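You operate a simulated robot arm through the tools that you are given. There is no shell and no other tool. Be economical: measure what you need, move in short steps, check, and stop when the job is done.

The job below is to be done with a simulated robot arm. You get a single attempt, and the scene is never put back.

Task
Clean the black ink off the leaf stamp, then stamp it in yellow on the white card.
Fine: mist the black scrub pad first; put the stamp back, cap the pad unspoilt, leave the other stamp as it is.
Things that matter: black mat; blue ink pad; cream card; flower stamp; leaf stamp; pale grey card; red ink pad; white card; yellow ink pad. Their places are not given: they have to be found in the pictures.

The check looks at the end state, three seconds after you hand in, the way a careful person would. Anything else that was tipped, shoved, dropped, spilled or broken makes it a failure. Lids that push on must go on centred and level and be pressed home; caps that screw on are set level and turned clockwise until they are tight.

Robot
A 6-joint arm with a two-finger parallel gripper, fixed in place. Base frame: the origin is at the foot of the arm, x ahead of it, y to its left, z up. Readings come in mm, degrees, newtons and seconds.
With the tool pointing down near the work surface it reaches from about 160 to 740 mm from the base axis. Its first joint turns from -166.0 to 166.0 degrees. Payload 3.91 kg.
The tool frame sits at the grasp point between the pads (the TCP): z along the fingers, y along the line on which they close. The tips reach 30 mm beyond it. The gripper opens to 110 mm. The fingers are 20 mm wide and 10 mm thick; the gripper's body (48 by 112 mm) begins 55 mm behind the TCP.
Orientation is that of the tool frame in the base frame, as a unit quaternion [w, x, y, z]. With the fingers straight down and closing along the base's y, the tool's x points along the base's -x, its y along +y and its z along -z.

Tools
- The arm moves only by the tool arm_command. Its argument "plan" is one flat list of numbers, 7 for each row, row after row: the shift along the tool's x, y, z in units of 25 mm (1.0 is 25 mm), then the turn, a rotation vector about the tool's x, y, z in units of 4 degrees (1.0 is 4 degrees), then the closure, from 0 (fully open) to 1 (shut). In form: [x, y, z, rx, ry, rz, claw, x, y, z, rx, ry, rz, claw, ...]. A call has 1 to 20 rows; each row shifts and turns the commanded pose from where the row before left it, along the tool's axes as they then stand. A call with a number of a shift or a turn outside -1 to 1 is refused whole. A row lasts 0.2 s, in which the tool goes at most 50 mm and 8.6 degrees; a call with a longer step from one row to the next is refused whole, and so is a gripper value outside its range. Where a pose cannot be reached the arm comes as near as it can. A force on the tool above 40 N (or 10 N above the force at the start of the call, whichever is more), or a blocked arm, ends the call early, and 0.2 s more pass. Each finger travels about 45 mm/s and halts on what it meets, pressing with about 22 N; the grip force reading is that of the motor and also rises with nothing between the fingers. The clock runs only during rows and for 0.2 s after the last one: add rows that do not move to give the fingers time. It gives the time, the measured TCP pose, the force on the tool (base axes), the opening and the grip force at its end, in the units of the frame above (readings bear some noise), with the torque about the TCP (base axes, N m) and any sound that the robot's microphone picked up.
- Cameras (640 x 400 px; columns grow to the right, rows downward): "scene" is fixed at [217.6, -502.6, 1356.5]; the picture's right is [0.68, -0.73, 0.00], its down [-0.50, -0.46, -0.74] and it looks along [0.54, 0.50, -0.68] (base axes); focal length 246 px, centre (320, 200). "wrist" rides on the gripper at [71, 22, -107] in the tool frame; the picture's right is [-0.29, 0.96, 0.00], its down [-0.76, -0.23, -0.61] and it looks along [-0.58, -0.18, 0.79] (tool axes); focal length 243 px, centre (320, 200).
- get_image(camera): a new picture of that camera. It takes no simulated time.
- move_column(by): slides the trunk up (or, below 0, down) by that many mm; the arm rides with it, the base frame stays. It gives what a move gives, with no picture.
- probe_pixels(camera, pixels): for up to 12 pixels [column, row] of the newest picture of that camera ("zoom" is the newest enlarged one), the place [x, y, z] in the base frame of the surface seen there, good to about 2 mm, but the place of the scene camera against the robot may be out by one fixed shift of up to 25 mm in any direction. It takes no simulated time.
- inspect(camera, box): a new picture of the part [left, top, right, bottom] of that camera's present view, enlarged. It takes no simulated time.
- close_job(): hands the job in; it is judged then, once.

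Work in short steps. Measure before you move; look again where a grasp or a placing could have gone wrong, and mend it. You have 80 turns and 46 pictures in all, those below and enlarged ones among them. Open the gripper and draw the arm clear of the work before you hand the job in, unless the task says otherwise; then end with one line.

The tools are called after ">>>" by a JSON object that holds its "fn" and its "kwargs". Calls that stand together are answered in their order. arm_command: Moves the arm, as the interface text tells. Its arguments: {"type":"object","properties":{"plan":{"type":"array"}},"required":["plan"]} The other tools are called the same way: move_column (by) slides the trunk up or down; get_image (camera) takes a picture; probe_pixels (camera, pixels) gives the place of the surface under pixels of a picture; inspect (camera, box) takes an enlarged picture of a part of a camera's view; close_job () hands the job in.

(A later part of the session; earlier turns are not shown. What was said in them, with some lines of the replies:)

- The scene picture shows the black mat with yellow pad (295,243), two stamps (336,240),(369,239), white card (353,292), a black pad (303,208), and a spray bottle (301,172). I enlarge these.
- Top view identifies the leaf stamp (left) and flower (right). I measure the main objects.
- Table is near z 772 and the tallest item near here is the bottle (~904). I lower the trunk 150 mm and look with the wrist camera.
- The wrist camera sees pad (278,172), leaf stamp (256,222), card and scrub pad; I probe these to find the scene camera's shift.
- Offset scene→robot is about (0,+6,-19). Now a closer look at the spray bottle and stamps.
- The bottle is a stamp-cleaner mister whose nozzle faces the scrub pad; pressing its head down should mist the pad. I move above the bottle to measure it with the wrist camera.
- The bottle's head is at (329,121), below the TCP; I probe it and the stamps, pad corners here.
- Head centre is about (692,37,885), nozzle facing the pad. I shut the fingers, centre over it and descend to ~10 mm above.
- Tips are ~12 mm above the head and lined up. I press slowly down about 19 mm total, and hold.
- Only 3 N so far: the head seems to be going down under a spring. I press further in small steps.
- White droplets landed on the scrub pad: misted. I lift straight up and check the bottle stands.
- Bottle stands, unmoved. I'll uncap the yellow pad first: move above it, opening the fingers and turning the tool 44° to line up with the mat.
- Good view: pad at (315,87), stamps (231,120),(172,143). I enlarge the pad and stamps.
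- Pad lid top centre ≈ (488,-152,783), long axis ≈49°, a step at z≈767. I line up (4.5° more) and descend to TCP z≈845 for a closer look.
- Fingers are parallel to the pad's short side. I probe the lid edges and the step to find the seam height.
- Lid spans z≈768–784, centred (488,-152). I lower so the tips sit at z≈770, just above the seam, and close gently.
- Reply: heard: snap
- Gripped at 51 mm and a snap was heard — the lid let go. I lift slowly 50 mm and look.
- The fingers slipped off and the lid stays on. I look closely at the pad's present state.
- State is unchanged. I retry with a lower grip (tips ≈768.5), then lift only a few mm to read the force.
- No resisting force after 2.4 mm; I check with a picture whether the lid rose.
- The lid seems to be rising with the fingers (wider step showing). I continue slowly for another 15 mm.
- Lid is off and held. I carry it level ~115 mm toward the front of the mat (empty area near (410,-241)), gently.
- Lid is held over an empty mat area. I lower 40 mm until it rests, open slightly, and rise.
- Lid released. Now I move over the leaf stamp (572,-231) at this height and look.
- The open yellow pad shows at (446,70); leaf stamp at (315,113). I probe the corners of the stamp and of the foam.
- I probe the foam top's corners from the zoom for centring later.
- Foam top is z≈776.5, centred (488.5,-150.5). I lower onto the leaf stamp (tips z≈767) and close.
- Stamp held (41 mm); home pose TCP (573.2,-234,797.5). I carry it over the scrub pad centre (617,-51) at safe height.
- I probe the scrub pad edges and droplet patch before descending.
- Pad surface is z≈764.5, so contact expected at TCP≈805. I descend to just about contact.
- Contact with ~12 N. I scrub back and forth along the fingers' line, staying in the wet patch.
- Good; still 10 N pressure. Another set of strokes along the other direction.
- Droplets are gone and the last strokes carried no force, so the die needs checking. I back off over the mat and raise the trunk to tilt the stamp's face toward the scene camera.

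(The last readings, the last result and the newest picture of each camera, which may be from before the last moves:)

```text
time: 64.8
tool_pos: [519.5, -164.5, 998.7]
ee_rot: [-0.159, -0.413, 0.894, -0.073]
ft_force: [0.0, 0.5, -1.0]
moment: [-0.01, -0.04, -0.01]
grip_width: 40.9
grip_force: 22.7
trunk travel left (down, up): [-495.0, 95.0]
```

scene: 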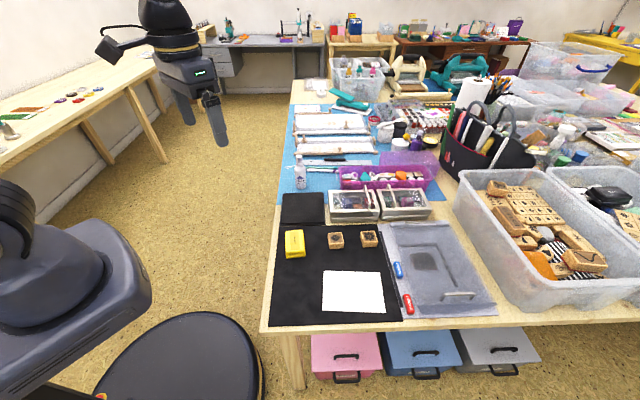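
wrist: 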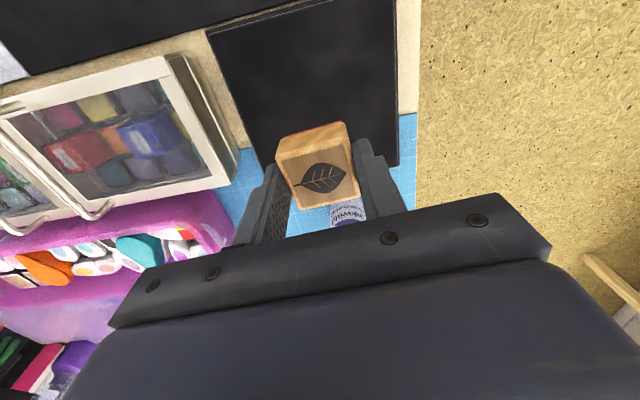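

Tilt goes as wanted, pivoting at the TCP. I tilt 60° more and view in the scene camera.

>>> {"fn": "arm_command", "kwargs": {"plan": [0, 0, 0, 0, 1, 0, 1, 0, 0, 0, 0, 1, 0, 1, 0, 0, 0, 0, 1, 0, 1, 0, 0, 0, 0, 1, 0, 1, 0, 0, 0, 0, 1, 0, 1, 0, 0, 0, 0, 1, 0, 1, 0, 0, 0, 0, 1, 0, 1, 0, 0, 0, 0, 1, 0, 1, 0, 0, 0, 0, 1, 0, 1, 0, 0, 0, 0, 1, 0, 1, 0, 0, 0, 0, 1, 0, 1, 0, 0, 0, 0, 1, 0, 1, 0, 0, 0, 0, 1, 0, 1, 0, 0, 0, 0, 1, 0, 1, 0, 0, 0, 0, 1, 0, 1, 0, 0, 0, 0, 0, 0, 1]}}

>>> {"fn": "get_image", "kwargs": {"camera": "scene"}}

```text
time: 68.2
tool_pos: [516.0, -169.4, 993.4]
ee_rot: [-0.581, -0.323, 0.696, -0.271]
ft_force: [0.0, 0.1, -0.2]
moment: [0.02, 0.04, 0.02]
grip_width: 40.8
grip_force: 22.1
out of reach, approached as far as the arm can: row 15
trunk travel left (down, up): [-495.0, 95.0]
```

```text
16 pictures are left
```

scene: 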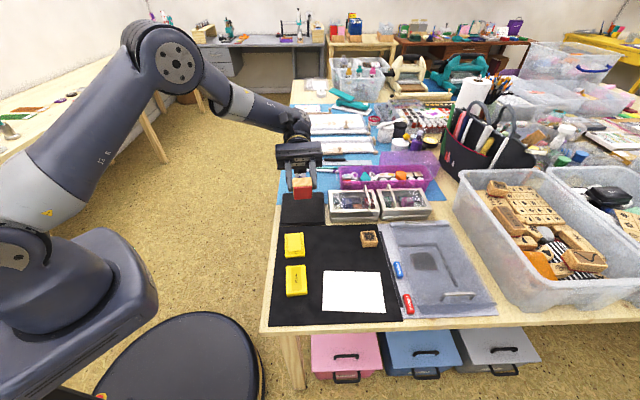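

The die is visible at (302,187); I enlarge it.

>>> {"fn": "inspect", "kwargs": {"camera": "scene", "box": [284, 172, 320, 202]}}

```text
13.33 times, centred on (302, 187) of scene
```

zoom: 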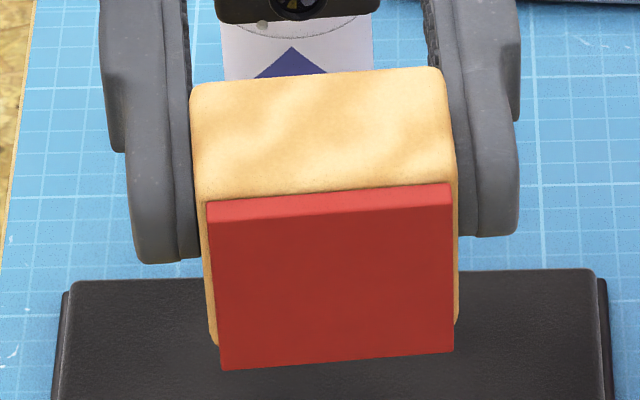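

The red rubber die is clean of black. I tilt back 80° to straight down.

>>> {"fn": "arm_command", "kwargs": {"plan": [0, 0, 0, 0, -1, 0, 1, 0, 0, 0, 0, -1, 0, 1, 0, 0, 0, 0, -1, 0, 1, 0, 0, 0, 0, -1, 0, 1, 0, 0, 0, 0, -1, 0, 1, 0, 0, 0, 0, -1, 0, 1, 0, 0, 0, 0, -1, 0, 1, 0, 0, 0, 0, -1, 0, 1, 0, 0, 0, 0, -1, 0, 1, 0, 0, 0, 0, -1, 0, 1, 0, 0, 0, 0, -1, 0, 1, 0, 0, 0, 0, -1, 0, 1, 0, 0, 0, 0, -1, 0, 1, 0, 0, 0, 0, -1, 0, 1, 0, 0, 0, 0, -1, 0, 1, 0, 0, 0, 0, -1, 0, 1, 0, 0, 0, 0, -1, 0, 1, 0, 0, 0, 0, -1, 0, 1, 0, 0, 0, 0, -1, 0, 1, 0, 0, 0, 0, -1, 0, 1]}}

>>> {"fn": "move_column", "kwargs": {"by": -120}}

```text
time: 72.5
tool_pos: [515.1, -168.8, 993.5]
ee_rot: [0.001, -0.42, 0.908, 0.0]
ft_force: [0.2, -0.9, -0.8]
moment: [0.01, -0.02, 0.05]
grip_width: 40.8
grip_force: 21.4
trunk travel left (down, up): [-495.0, 95.0]
```

```text
time: 74.0
tool_pos: [514.6, -168.5, 873.8]
ee_rot: [0.0, -0.42, 0.908, 0.0]
ft_force: [0.4, 0.5, -0.3]
moment: [-0.02, -0.01, 0.01]
grip_width: 40.7
grip_force: 21.9
trunk travel left (down, up): [-375.0, 215.0]
```

Upright and clean. I move over the yellow foam centre (488.5,-150.5) and descend near contact (TCP ≈819).

>>> {"fn": "arm_command", "kwargs": {"plan": [0.03, 0.31, 0, 0, 0, 0, 1, 0.03, 0.32, 0, 0, 0, 0, 1, 0.03, 0.32, 0, 0, 0, 0, 1, 0.03, 0.31, 0, 0, 0, 0, 1, 0, 0, 0.3, 0, 0, 0, 1, 0, 0, 0.5, 0, 0, 0, 1, 0, 0, 0.5, 0, 0, 0, 1, 0, 0, 0.4, 0, 0, 0, 1, 0, 0, 0.3, 0, 0, 0, 1, 0, 0, 0, 0, 0, 0, 1]}}

>>> {"fn": "get_image", "kwargs": {"camera": "wrist"}}

```text
time: 76.2
tool_pos: [487.5, -150.3, 822.2]
ee_rot: [-0.001, -0.419, 0.908, 0.0]
ft_force: [-0.5, -0.3, 0.4]
moment: [-0.02, 0.01, -0.01]
grip_width: 40.9
grip_force: 22.4
trunk travel left (down, up): [-375.0, 215.0]
```

```text
14 pictures are left
```

wrist: 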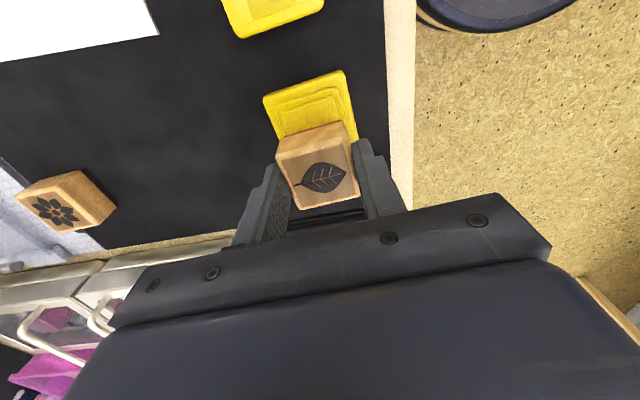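

The stamp hangs centred just above the foam. I press down in 1 mm steps.

>>> {"fn": "arm_command", "kwargs": {"plan": [0, 0, 0.06, 0, 0, 0, 1, 0, 0, 0.06, 0, 0, 0, 1, 0, 0, 0.04, 0, 0, 0, 1, 0, 0, 0.04, 0, 0, 0, 1, 0, 0, 0, 0, 0, 0, 1]}}

```text
time: 77.3
tool_pos: [489.7, -151.8, 819.4]
ee_rot: [0.0, -0.419, 0.908, -0.001]
ft_force: [0.6, 0.7, -0.5]
moment: [0.0, 0.0, 0.01]
grip_width: 40.9
grip_force: 22.4
trunk travel left (down, up): [-375.0, 215.0]
```

>>> {"fn": "arm_command", "kwargs": {"plan": [0, 0, 0.04, 0, 0, 0, 1, 0, 0, 0.04, 0, 0, 0, 1, 0, 0, 0.04, 0, 0, 0, 1, 0, 0, 0, 0, 0, 0, 1]}}

```text
time: 78.3
tool_pos: [490.4, -149.6, 816.7]
ee_rot: [-0.001, -0.419, 0.908, 0.0]
ft_force: [-0.3, 0.8, 0.2]
moment: [0.01, -0.02, 0.0]
grip_width: 41.1
grip_force: 21.6
trunk travel left (down, up): [-375.0, 215.0]
```

>>> {"fn": "arm_command", "kwargs": {"plan": [0, 0, 0.04, 0, 0, 0, 1, 0, 0, 0.04, 0, 0, 0, 1, 0, 0, 0, 0, 0, 0, 1]}}

```text
time: 79.2
tool_pos: [489.9, -149.9, 815.5]
ee_rot: [0.001, -0.42, 0.907, 0.0]
ft_force: [3.3, 1.9, 21.7]
moment: [0.04, -0.04, -0.01]
grip_width: 41.4
grip_force: 22.1
trunk travel left (down, up): [-375.0, 215.0]
```

Pressed with ~22 N: inked. I lift and carry the stamp over the white card's centre (495,-355).

>>> {"fn": "arm_command", "kwargs": {"plan": [0, 0, -0.2, 0, 0, 0, 1, 0, 0, -0.4, 0, 0, 0, 1, 0, 0, -0.6, 0, 0, 0, 1, 0, 0, -0.6, 0, 0, 0, 1, 0, 0, -0.4, 0, 0, 0, 1, 0.2, -0.18, 0, 0, 0, 0, 1, 0.456, -0.407, 0, 0, 0, 0, 1, 0.456, -0.407, 0, 0, 0, 0, 1, 0.456, -0.407, 0, 0, 0, 0, 1, 0.456, -0.407, 0, 0, 0, 0, 1, 0.456, -0.407, 0, 0, 0, 0, 1, 0.456, -0.407, 0, 0, 0, 0, 1, 0.456, -0.407, 0, 0, 0, 0, 1, 0.456, -0.407, 0, 0, 0, 0, 1, 0.456, -0.407, 0, 0, 0, 0, 1, 0.456, -0.407, 0, 0, 0, 0, 1, 0.456, -0.407, 0, 0, 0, 0, 1, 0.456, -0.407, 0, 0, 0, 0, 1, 0.456, -0.407, 0, 0, 0, 0, 1, 0, 0, 0, 0, 0, 0, 1]}}

>>> {"fn": "get_image", "kwargs": {"camera": "wrist"}}

```text
time: 83.3
tool_pos: [494.5, -355.0, 870.3]
ee_rot: [0.0, -0.42, 0.908, -0.001]
ft_force: [0.0, -0.4, -0.2]
moment: [0.0, -0.02, 0.0]
grip_width: 40.7
grip_force: 22.0
trunk travel left (down, up): [-375.0, 215.0]
```

```text
13 pictures are left
```

wrist: 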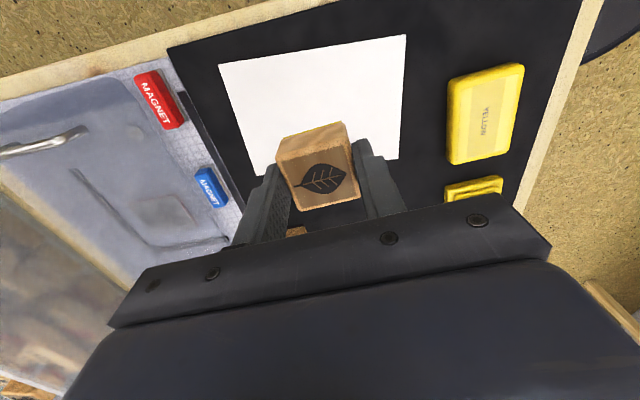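

I probe the card's corners to centre the print.

>>> {"fn": "probe_pixels", "kwargs": {"camera": "wrist", "pixels": [[221, 66], [404, 37], [397, 158], [257, 173], [450, 160], [508, 150], [521, 68], [453, 82]]}}

```text
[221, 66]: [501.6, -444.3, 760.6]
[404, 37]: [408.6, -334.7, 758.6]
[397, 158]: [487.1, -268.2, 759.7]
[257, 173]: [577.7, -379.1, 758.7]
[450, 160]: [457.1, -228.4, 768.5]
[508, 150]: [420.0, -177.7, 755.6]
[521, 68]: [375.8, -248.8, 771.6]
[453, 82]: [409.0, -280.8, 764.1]
```

Card centre is (494,-357), with its edges at ~40°, so I turn 9° to square the stamp, then descend to just above it.

>>> {"fn": "arm_command", "kwargs": {"plan": [0, 0, 0, 0, 0, 0.8, 1, 0, 0, 0, 0, 0, 0.8, 1, 0, 0, 0, 0, 0, 0.7, 1, 0.05, 0, 0.4, 0, 0, 0, 1, 0, 0, 0.6, 0, 0, 0, 1, 0, 0, 0.6, 0, 0, 0, 1, 0, 0, 0.6, 0, 0, 0, 1, 0, 0, 0.4, 0, 0, 0, 1, 0, 0, 0.15, 0, 0, 0, 1, 0, 0, 0, 0, 0, 0, 1]}}

```text
time: 85.5
tool_pos: [494.9, -357.4, 799.9]
ee_rot: [0.0, -0.345, 0.939, 0.001]
ft_force: [-0.9, -0.3, -0.8]
moment: [0.02, 0.0, 0.02]
grip_width: 41.0
grip_force: 21.8
trunk travel left (down, up): [-375.0, 215.0]
```

No contact yet. I press down in 1 mm steps.

>>> {"fn": "arm_command", "kwargs": {"plan": [0, 0, 0.04, 0, 0, 0, 1, 0, 0, 0.04, 0, 0, 0, 1, 0, 0, 0, 0, 0, 0, 1]}}

```text
time: 86.3
tool_pos: [494.4, -357.5, 798.3]
ee_rot: [0.0, -0.345, 0.939, 0.0]
ft_force: [0.0, -0.3, 0.5]
moment: [-0.01, 0.0, -0.01]
grip_width: 41.2
grip_force: 22.0
trunk travel left (down, up): [-375.0, 215.0]
```

>>> {"fn": "arm_command", "kwargs": {"plan": [0, 0, 0.04, 0, 0, 0, 1, 0, 0, 0.04, 0, 0, 0, 1, 0, 0, 0, 0, 0, 0, 1]}}

```text
time: 87.2
tool_pos: [492.7, -357.4, 797.9]
ee_rot: [0.0, -0.345, 0.938, -0.001]
ft_force: [0.8, -0.6, 15.3]
moment: [0.07, 0.02, 0.01]
grip_width: 41.1
grip_force: 22.1
trunk travel left (down, up): [-375.0, 215.0]
```

15 N; I add a hair more pressure, then lift straight up and look at the print.

>>> {"fn": "arm_command", "kwargs": {"plan": [0, 0, 0.02, 0, 0, 0, 1, 0, 0, 0, 0, 0, 0, 1, 0, 0, 0, 0, 0, 0, 1, 0, 0, -0.1, 0, 0, 0, 1, 0, 0, -0.2, 0, 0, 0, 1, 0, 0, -0.5, 0, 0, 0, 1, 0, 0, -0.6, 0, 0, 0, 1, 0, 0, -0.6, 0, 0, 0, 1, 0, 0, -0.6, 0, 0, 0, 1, 0, 0, -0.3, 0, 0, 0, 1, 0, 0, 0, 0, 0, 0, 1]}}

>>> {"fn": "inspect", "kwargs": {"camera": "scene", "box": [260, 200, 420, 330]}}

```text
time: 89.5
tool_pos: [494.4, -357.0, 868.1]
ee_rot: [0.0, -0.345, 0.938, 0.0]
ft_force: [-0.3, -0.8, -0.7]
moment: [0.0, -0.04, -0.01]
grip_width: 40.7
grip_force: 21.7
trunk travel left (down, up): [-375.0, 215.0]
```

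```text
3.08 times, centred on (340, 265) of scene
```

zoom: 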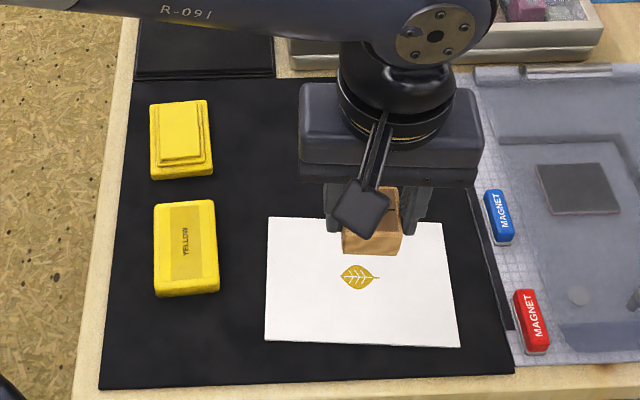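

A clear yellow leaf is printed on the card. I turn back 9° and carry the stamp to its home (573.5,-234).

>>> {"fn": "arm_command", "kwargs": {"plan": [0, 0, 0, 0, 0, -0.8, 1, 0, 0, 0, 0, 0, -0.8, 1, 0, 0, 0, 0, 0, -0.7, 1, -0.445, 0.061, 0, 0, 0, 0, 1, -0.445, 0.061, 0, 0, 0, 0, 1, -0.445, 0.061, 0, 0, 0, 0, 1, -0.445, 0.061, 0, 0, 0, 0, 1, -0.445, 0.061, 0, 0, 0, 0, 1, -0.445, 0.061, 0, 0, 0, 0, 1, -0.445, 0.061, 0, 0, 0, 0, 1, -0.445, 0.061, 0, 0, 0, 0, 1, -0.445, 0.061, 0, 0, 0, 0, 1, -0.445, 0.061, 0, 0, 0, 0, 1, -0.445, 0.061, 0, 0, 0, 0, 1, -0.445, 0.061, 0, 0, 0, 0, 1, -0.445, 0.061, 0, 0, 0, 0, 1, 0, 0, 0, 0, 0, 0, 1, 0, 0, 0, 0, 0, 0, 1]}}

>>> {"fn": "arm_command", "kwargs": {"plan": [0, 0, 0.4, 0, 0, 0, 1, 0, 0, 0.6, 0, 0, 0, 1, 0, 0, 0.6, 0, 0, 0, 1, 0, 0, 0.6, 0, 0, 0, 1, 0, 0, 0.4, 0, 0, 0, 1, 0, 0, 0.16, 0, 0, 0, 1, 0, 0, 0, 0, 0, 0, 1]}}

```text
time: 93.3
tool_pos: [571.6, -232.9, 869.5]
ee_rot: [0.0, -0.419, 0.908, 0.0]
ft_force: [0.3, -0.8, -0.5]
moment: [-0.01, 0.02, 0.02]
grip_width: 40.8
grip_force: 21.8
trunk travel left (down, up): [-375.0, 215.0]
```

```text
time: 95.0
tool_pos: [571.9, -234.0, 798.0]
ee_rot: [0.0, -0.42, 0.908, 0.001]
ft_force: [0.0, -0.8, -0.5]
moment: [-0.03, 0.0, 0.0]
grip_width: 40.9
grip_force: 22.1
trunk travel left (down, up): [-375.0, 215.0]
```

At home, not touching yet (~1.5 mm above). I lower gently and release if contact shows.

>>> {"fn": "arm_command", "kwargs": {"plan": [0, 0, 0.04, 0, 0, 0, 1, 0, 0, 0.03, 0, 0, 0, 1, 0, 0, 0, 0, 0, 0, 1]}}

```text
time: 95.8
tool_pos: [572.9, -234.2, 797.0]
ee_rot: [0.0, -0.42, 0.908, 0.0]
ft_force: [0.4, 0.1, -0.6]
moment: [0.0, 0.02, -0.01]
grip_width: 40.9
grip_force: 22.3
trunk travel left (down, up): [-375.0, 215.0]
```

>>> {"fn": "arm_command", "kwargs": {"plan": [0, 0, 0.03, 0, 0, 0, 1, 0, 0, 0.03, 0, 0, 0, 1, 0, 0, 0, 0, 0, 0, 1]}}

```text
time: 96.5
tool_pos: [572.6, -233.0, 794.0]
ee_rot: [0.0, -0.419, 0.908, 0.0]
ft_force: [0.8, 0.1, -0.8]
moment: [0.0, 0.0, 0.0]
grip_width: 40.8
grip_force: 21.9
trunk travel left (down, up): [-375.0, 215.0]
```

Still no contact force; continue 1 mm at a time.

>>> {"fn": "arm_command", "kwargs": {"plan": [0, 0, 0.03, 0, 0, 0, 1, 0, 0, 0.02, 0, 0, 0, 1, 0, 0, 0, 0, 0, 0, 1]}}

```text
time: 97.3
tool_pos: [573.1, -235.0, 794.6]
ee_rot: [0.0, -0.419, 0.908, -0.001]
ft_force: [-1.3, 1.8, 3.6]
moment: [0.01, 0.06, 0.02]
grip_width: 40.7
grip_force: 21.8
trunk travel left (down, up): [-375.0, 215.0]
```

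Contact (3.6 N). I open to ~64 mm and rise clear.

>>> {"fn": "arm_command", "kwargs": {"plan": [0, 0, 0, 0, 0, 0, 0.6, 0, 0, 0, 0, 0, 0, 0.5, 0, 0, 0, 0, 0, 0, 0.42, 0, 0, 0, 0, 0, 0, 0.42, 0, 0, 0, 0, 0, 0, 0.42, 0, 0, -0.4, 0, 0, 0, 0.42, 0, 0, -0.8, 0, 0, 0, 0.42, 0, 0, -0.9, 0, 0, 0, 0.42, 0, 0, -0.9, 0, 0, 0, 0.42, 0, 0, -0.9, 0, 0, 0, 0.42, 0, 0, 0, 0, 0, 0, 0.42]}}

>>> {"fn": "get_image", "kwargs": {"camera": "wrist"}}

```text
time: 99.8
tool_pos: [572.6, -235.2, 890.1]
ee_rot: [0.0, -0.419, 0.908, 0.001]
ft_force: [-0.1, 0.0, 0.2]
moment: [-0.03, 0.01, -0.01]
grip_width: 63.8
grip_force: 0.1
trunk travel left (down, up): [-375.0, 215.0]
```

```text
11 pictures are left
```

wrist: 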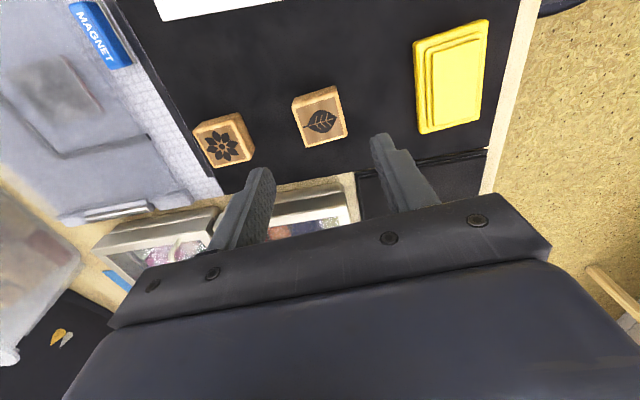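

Stamp is back home. I move above the lid at (413,-240) and take a picture that also shows the pad base.

>>> {"fn": "arm_command", "kwargs": {"plan": [0.713, 0.79, 0, 0, 0, 0, 0.42, 0.713, 0.79, 0, 0, 0, 0, 0.42, 0.713, 0.79, 0, 0, 0, 0, 0.42, 0.713, 0.79, 0, 0, 0, 0, 0.42, 0.713, 0.79, 0, 0, 0, 0, 0.42, 0.713, 0.79, 0, 0, 0, 0, 0.42, 0, 0, 0, 0, 0, 0.2, 0.42, 0, 0, 0, 0, 0, 0, 0.42]}}

>>> {"fn": "inspect", "kwargs": {"camera": "wrist", "box": [230, 40, 450, 220]}}

```text
time: 101.5
tool_pos: [412.6, -239.2, 892.0]
ee_rot: [0.0, -0.413, 0.911, 0.0]
ft_force: [-0.2, -0.2, -0.2]
moment: [0.02, 0.02, 0.01]
grip_width: 63.6
grip_force: 0.1
trunk travel left (down, up): [-375.0, 215.0]
```

```text
2.22 times, centred on (340, 130) of wrist
```

zoom: 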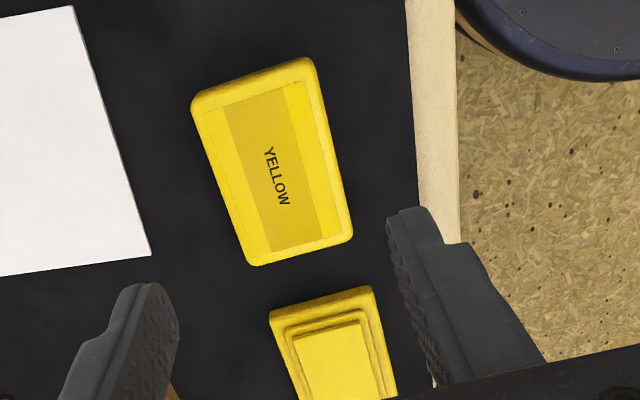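

I probe the lid's top corners and the base's rim for precise centring.

>>> {"fn": "probe_pixels", "kwargs": {"camera": "zoom", "pixels": [[199, 108], [307, 70], [346, 235], [258, 259], [275, 165], [272, 312], [370, 289], [300, 340], [360, 325], [330, 370]]}}

>>> {"fn": "arm_command", "kwargs": {"plan": [0, 0, 0.9, 0, 0, 0, 0.42, 0, 0, 0.9, 0, 0, 0, 0.42, 0, 0, 0.9, 0, 0, 0, 0.42, 0, 0, 0.9, 0, 0, 0, 0.42, 0, 0, 0.4, 0, 0, 0, 0.42, 0, 0, 0, 0, 0, 0, 0.42]}}

```text
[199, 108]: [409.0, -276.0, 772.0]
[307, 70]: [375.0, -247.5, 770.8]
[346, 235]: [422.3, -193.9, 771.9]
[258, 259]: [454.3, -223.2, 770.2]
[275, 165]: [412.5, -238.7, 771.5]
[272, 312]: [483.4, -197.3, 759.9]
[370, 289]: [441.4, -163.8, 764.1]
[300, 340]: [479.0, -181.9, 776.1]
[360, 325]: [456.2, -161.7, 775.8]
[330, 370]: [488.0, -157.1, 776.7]
```

```text
time: 103.0
tool_pos: [411.6, -238.5, 790.4]
ee_rot: [0.0, -0.413, 0.911, -0.001]
ft_force: [-0.1, 0.1, 0.1]
moment: [0.01, 0.0, 0.01]
grip_width: 63.9
grip_force: 0.0
trunk travel left (down, up): [-375.0, 215.0]
```

Lid centre is about (415,-235), ~4 mm along from the TCP; I shift to centre on it, lower 2 mm and close.

>>> {"fn": "arm_command", "kwargs": {"plan": [-0.17, 0, 0, 0, 0, 0, 0.42, 0, 0, 0.08, 0, 0, 0, 0.42, 0, 0, 0, 0, 0, 0, 0.42, 0, 0, 0, 0, 0, 0, 0.5, 0, 0, 0, 0, 0, 0, 0.55, 0, 0, 0, 0, 0, 0, 0.7, 0, 0, 0, 0, 0, 0, 1, 0, 0, 0, 0, 0, 0, 1, 0, 0, 0, 0, 0, 0, 1]}}

>>> {"fn": "arm_command", "kwargs": {"plan": [0, 0, -0.08, 0, 0, 0, 1, 0, 0, -0.12, 0, 0, 0, 1, 0, 0, -0.15, 0, 0, 0, 1, 0, 0, -0.2, 0, 0, 0, 1, 0, 0, -0.2, 0, 0, 0, 1, 0, 0, -0.25, 0, 0, 0, 1, 0, 0, -0.25, 0, 0, 0, 1, 0, 0, -0.25, 0, 0, 0, 1, 0, 0, -0.2, 0, 0, 0, 1, 0, 0, 0, 0, 0, 0, 1]}}

>>> {"fn": "inspect", "kwargs": {"camera": "wrist", "box": [230, 60, 450, 240]}}

```text
time: 105.0
tool_pos: [415.7, -237.1, 789.2]
ee_rot: [0.0, -0.413, 0.911, 0.0]
ft_force: [0.6, -0.3, 0.3]
moment: [-0.02, -0.01, -0.03]
grip_width: 51.1
grip_force: 21.6
trunk travel left (down, up): [-375.0, 215.0]
```

```text
time: 107.2
tool_pos: [413.5, -234.4, 832.8]
ee_rot: [0.0, -0.412, 0.911, 0.0]
ft_force: [-0.2, -0.1, -0.4]
moment: [0.01, 0.01, -0.02]
grip_width: 51.1
grip_force: 22.0
trunk travel left (down, up): [-375.0, 215.0]
```

```text
2.22 times, centred on (340, 150) of wrist
```

zoom: 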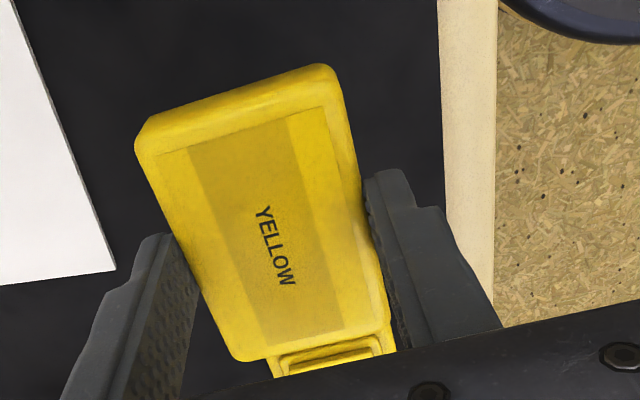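

The lid is held; I probe its top corners to know its centre relative to the TCP.

>>> {"fn": "probe_pixels", "kwargs": {"camera": "zoom", "pixels": [[148, 140], [326, 80], [384, 322], [240, 353], [255, 210]]}}

```text
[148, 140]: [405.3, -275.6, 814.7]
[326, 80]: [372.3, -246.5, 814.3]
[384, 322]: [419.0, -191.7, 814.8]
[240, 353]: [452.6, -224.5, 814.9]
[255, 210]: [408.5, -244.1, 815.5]
```

Needed shift to the base: ~112 mm along −x of the tool, ~-1 mm in y. I carry it over the base, then look.

>>> {"fn": "arm_command", "kwargs": {"plan": [-0.1, 0, 0, 0, 0, 0, 1, -0.2, 0, 0, 0, 0, 0, 1, -0.3, 0, 0, 0, 0, 0, 1, -0.3, -0.03, 0, 0, 0, 0, 1, -0.3, 0, 0, 0, 0, 0, 1, -0.3, 0, 0, 0, 0, 0, 1, -0.3, 0, 0, 0, 0, 0, 1, -0.3, 0, 0, 0, 0, 0, 1, -0.3, 0, 0, 0, 0, 0, 1, -0.3, 0, 0, 0, 0, 0, 1, -0.3, 0, 0, 0, 0, 0, 1, -0.3, 0, 0, 0, 0, 0, 1, -0.3, 0, 0, 0, 0, 0, 1, -0.3, 0, 0, 0, 0, 0, 1, -0.3, 0, 0, 0, 0, 0, 1, -0.2, 0, 0, 0, 0, 0, 1, -0.09, 0, 0, 0, 0, 0, 1, 0, 0, 0.3, 0, 0, 0, 1, 0, 0, 0.3, 0, 0, 0, 1, 0, 0, 0, 0, 0, 0, 1]}}

>>> {"fn": "inspect", "kwargs": {"camera": "wrist", "box": [230, 60, 450, 240]}}

```text
time: 111.3
tool_pos: [490.9, -151.5, 818.2]
ee_rot: [0.001, -0.413, 0.911, -0.001]
ft_force: [-0.3, -0.2, 1.2]
moment: [-0.02, 0.0, -0.01]
grip_width: 50.8
grip_force: 21.9
trunk travel left (down, up): [-375.0, 215.0]
```

```text
2.22 times, centred on (340, 150) of wrist
```

zoom: 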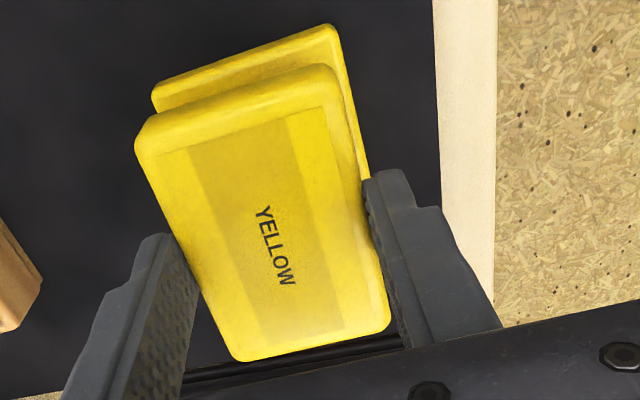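

I probe lid corners and the visible base corners to verify alignment before pressing.

>>> {"fn": "probe_pixels", "kwargs": {"camera": "zoom", "pixels": [[148, 140], [326, 80], [384, 322], [240, 353], [156, 92], [331, 30], [362, 165]]}}

```text
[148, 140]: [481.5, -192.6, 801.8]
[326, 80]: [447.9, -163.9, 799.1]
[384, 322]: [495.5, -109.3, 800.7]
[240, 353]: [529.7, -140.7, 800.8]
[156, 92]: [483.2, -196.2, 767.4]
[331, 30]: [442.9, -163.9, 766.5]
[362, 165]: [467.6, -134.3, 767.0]
```

Lid centre is (488.6,-151.6), matching the closed lid (488.2,-151.9). I lower onto the base.

>>> {"fn": "arm_command", "kwargs": {"plan": [0, 0, 0.2, 0, 0, 0, 1, 0, 0, 0.2, 0, 0, 0, 1, 0, 0, 0.1, 0, 0, 0, 1, 0, 0, 0.06, 0, 0, 0, 1, 0, 0, 0.04, 0, 0, 0, 1, 0, 0, 0.04, 0, 0, 0, 1, 0, 0, 0, 0, 0, 0, 1]}}

```text
time: 113.0
tool_pos: [489.9, -151.7, 801.2]
ee_rot: [0.0, -0.413, 0.911, -0.001]
ft_force: [1.8, -1.8, 5.5]
moment: [-0.02, 0.09, 0.05]
grip_width: 51.1
grip_force: 22.1
trunk travel left (down, up): [-375.0, 215.0]
```

Seated with 5.5 N. I press a little more while still gripping to start it on straight.

>>> {"fn": "arm_command", "kwargs": {"plan": [0, 0, 0.04, 0, 0, 0, 1, 0, 0, 0.04, 0, 0, 0, 1, 0, 0, 0, 0, 0, 0, 1]}}

```text
time: 113.8
tool_pos: [488.9, -151.7, 801.3]
ee_rot: [0.001, -0.413, 0.911, 0.001]
ft_force: [1.3, -1.6, 15.9]
moment: [-0.02, 0.05, 0.02]
grip_width: 51.0
grip_force: 21.8
trunk travel left (down, up): [-375.0, 215.0]
```

Now I release, rise, close the fingers, and will press the lid's centre from above.

>>> {"fn": "arm_command", "kwargs": {"plan": [0, 0, -0.04, 0, 0, 0, 1, 0, 0, -0.03, 0, 0, 0, 0.5, 0, 0, 0, 0, 0, 0, 0.42, 0, 0, 0, 0, 0, 0, 0.42, 0, 0, 0, 0, 0, 0, 0.42, 0, 0, -0.4, 0, 0, 0, 0.42, 0, 0, -0.6, 0, 0, 0, 0.42, 0, 0, -0.6, 0, 0, 0, 0.42, 0, 0, 0, 0, 0, 0, 1, 0, 0, 0, 0, 0, 0, 1, 0, 0, 0, 0, 0, 0, 1, 0, 0, 0, 0, 0, 0, 1, 0, 0, 0, 0, 0, 0, 1]}}

>>> {"fn": "inspect", "kwargs": {"camera": "wrist", "box": [230, 40, 450, 220]}}

```text
time: 116.5
tool_pos: [489.2, -150.5, 841.8]
ee_rot: [0.0, -0.413, 0.911, 0.0]
ft_force: [-0.5, 1.2, -0.1]
moment: [0.01, 0.01, -0.02]
grip_width: 0.0
grip_force: 22.1
trunk travel left (down, up): [-375.0, 215.0]
heard: snap
```

```text
2.22 times, centred on (340, 130) of wrist
```

zoom: 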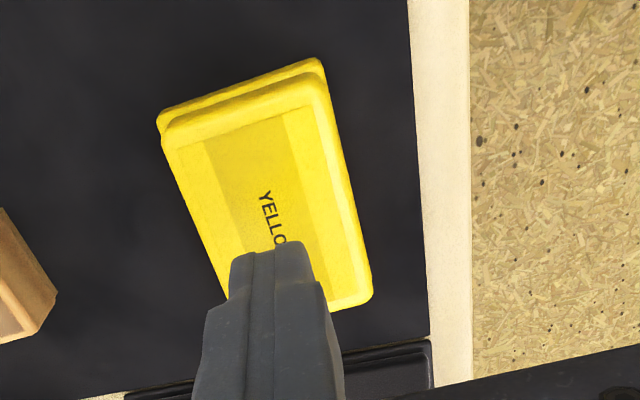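

A snap was heard. I still press the lid's centre from above to be sure it is home.

>>> {"fn": "arm_command", "kwargs": {"plan": [0, 0, 0.5, 0, 0, 0, 1, 0, 0, 0.4, 0, 0, 0, 1, 0, 0, 0.08, 0, 0, 0, 1, 0, 0, 0.06, 0, 0, 0, 1, 0, 0, 0.06, 0, 0, 0, 1, 0, 0, 0.06, 0, 0, 0, 1, 0, 0, 0, 0, 0, 0, 1]}}

```text
time: 118.2
tool_pos: [489.2, -152.4, 812.6]
ee_rot: [0.0, -0.413, 0.911, 0.0]
ft_force: [1.0, 0.1, 0.1]
moment: [0.03, -0.03, 0.01]
grip_width: 0.0
grip_force: 22.2
trunk travel left (down, up): [-375.0, 215.0]
```

>>> {"fn": "arm_command", "kwargs": {"plan": [0, 0, 0.04, 0, 0, 0, 1, 0, 0, 0.04, 0, 0, 0, 1, 0, 0, 0.04, 0, 0, 0, 1, 0, 0, 0, 0, 0, 0, 1]}}

```text
time: 119.2
tool_pos: [490.3, -151.7, 811.2]
ee_rot: [0.002, -0.413, 0.911, -0.002]
ft_force: [2.3, -3.5, 28.6]
moment: [-0.1, -0.04, 0.01]
grip_width: 0.0
grip_force: 21.9
trunk travel left (down, up): [-375.0, 215.0]
```

Pressed with ~29 N, no further click, so it is home. I lift well clear and check heights and the whole scene.

>>> {"fn": "arm_command", "kwargs": {"plan": [0, 0, -0.2, 0, 0, 0, 1, 0, 0, -0.8, 0, 0, 0, 1, 0, 0, -0.9, 0, 0, 0, 0.6, 0, 0, -0.9, 0, 0, 0, 0.3, 0, 0, -0.9, 0, 0, 0, 0.1, 0.5, 0, -0.9, 0, 0, 0, 0, 0.9, 0, 0, 0, 0, 0, 0, 0.9, 0, 0, 0, 0, 0, 0, 0.9, 0, 0, 0, 0, 0, 0, 0, 0, 0, 0, 0, 0, 0]}}

>>> {"fn": "get_image", "kwargs": {"camera": "wrist"}}

>>> {"fn": "inspect", "kwargs": {"camera": "scene", "box": [255, 150, 415, 330]}}

```text
time: 121.3
tool_pos: [437.7, -210.6, 926.2]
ee_rot: [0.0, -0.413, 0.911, 0.0]
ft_force: [0.0, -0.1, 0.1]
moment: [0.02, -0.04, 0.01]
grip_width: 110.2
grip_force: 0.0
trunk travel left (down, up): [-375.0, 215.0]
```

```text
6 pictures are left
```

wrist: 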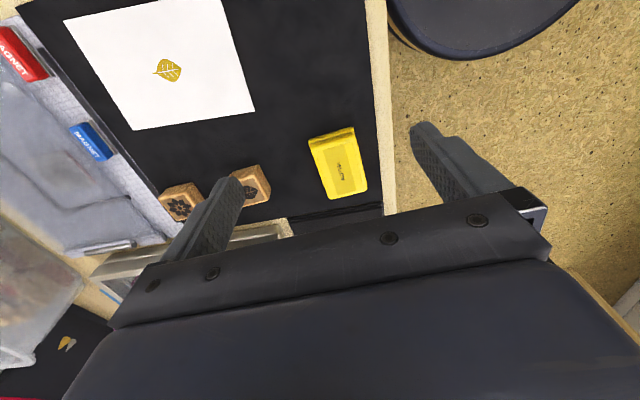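

```text
2.22 times, centred on (335, 240) of scene
```

zoom: 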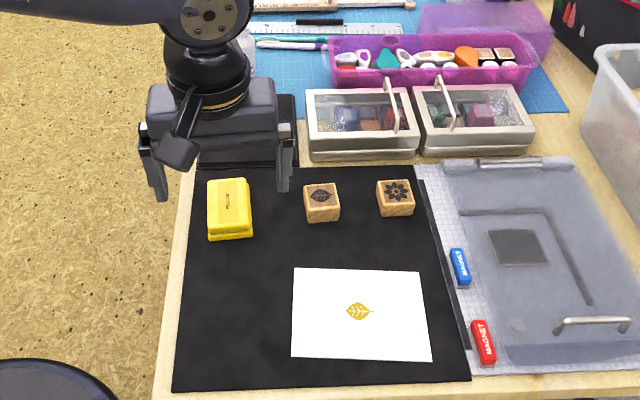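

>>> {"fn": "inspect", "kwargs": {"camera": "wrist", "box": [290, 110, 390, 210]}}

>>> {"fn": "inspect", "kwargs": {"camera": "wrist", "box": [120, 30, 230, 110]}}

>>> {"fn": "probe_pixels", "kwargs": {"camera": "wrist", "pixels": [[314, 147], [352, 138], [361, 186], [326, 194], [340, 165], [255, 187]]}}

```text
4.00 times, centred on (340, 160) of wrist
```

zoom: 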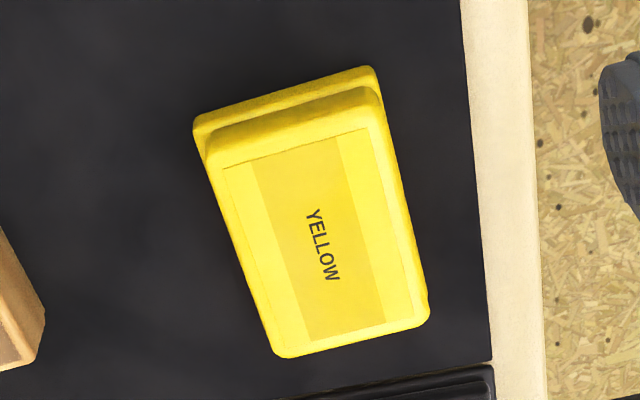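

```text
5.00 times, centred on (175, 70) of wrist
```

zoom: 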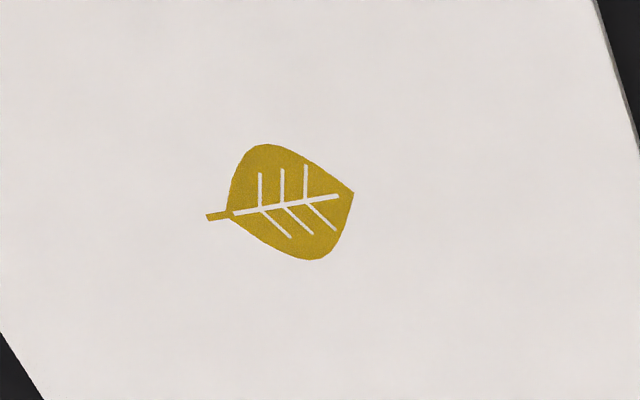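

```text
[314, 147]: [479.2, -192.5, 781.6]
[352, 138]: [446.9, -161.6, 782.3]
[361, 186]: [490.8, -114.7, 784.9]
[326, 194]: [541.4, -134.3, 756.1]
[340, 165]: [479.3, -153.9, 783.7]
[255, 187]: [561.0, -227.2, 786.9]
```

Lid is level at z≈783 as at the start, the leaf print is clean, stamps are in place. I raise the trunk clear and hand in.

>>> {"fn": "move_column", "kwargs": {"by": 150}}

>>> {"fn": "get_image", "kwargs": {"camera": "scene"}}

```text
time: 123.1
tool_pos: [438.1, -209.6, 1075.4]
ee_rot: [0.0, -0.413, 0.911, 0.001]
ft_force: [-0.3, -0.2, -0.6]
moment: [0.01, -0.03, -0.03]
grip_width: 110.1
grip_force: 0.0
trunk travel left (down, up): [-525.0, 65.0]
```

```text
2 pictures are left
```

scene: 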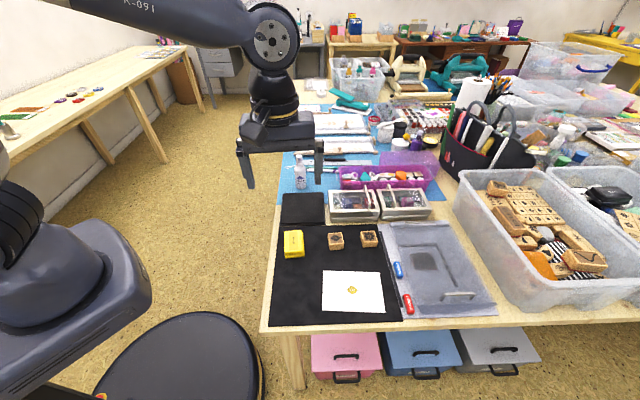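

The picture shows everything in place: bottle standing at (301,172), pad capped at (293,243), stamps home, print on the card, arm clear. I hand in.

>>> {"fn": "close_job", "kwargs": {}}

```text
The job is handed in.
```

The scrub pad was misted first and the leaf stamp scrubbed until no black showed; its print is a golden yellow leaf centred on the white card. The stamp is back in its place, the yellow pad is capped with its lid pressed down, and the flower stamp was not touched.
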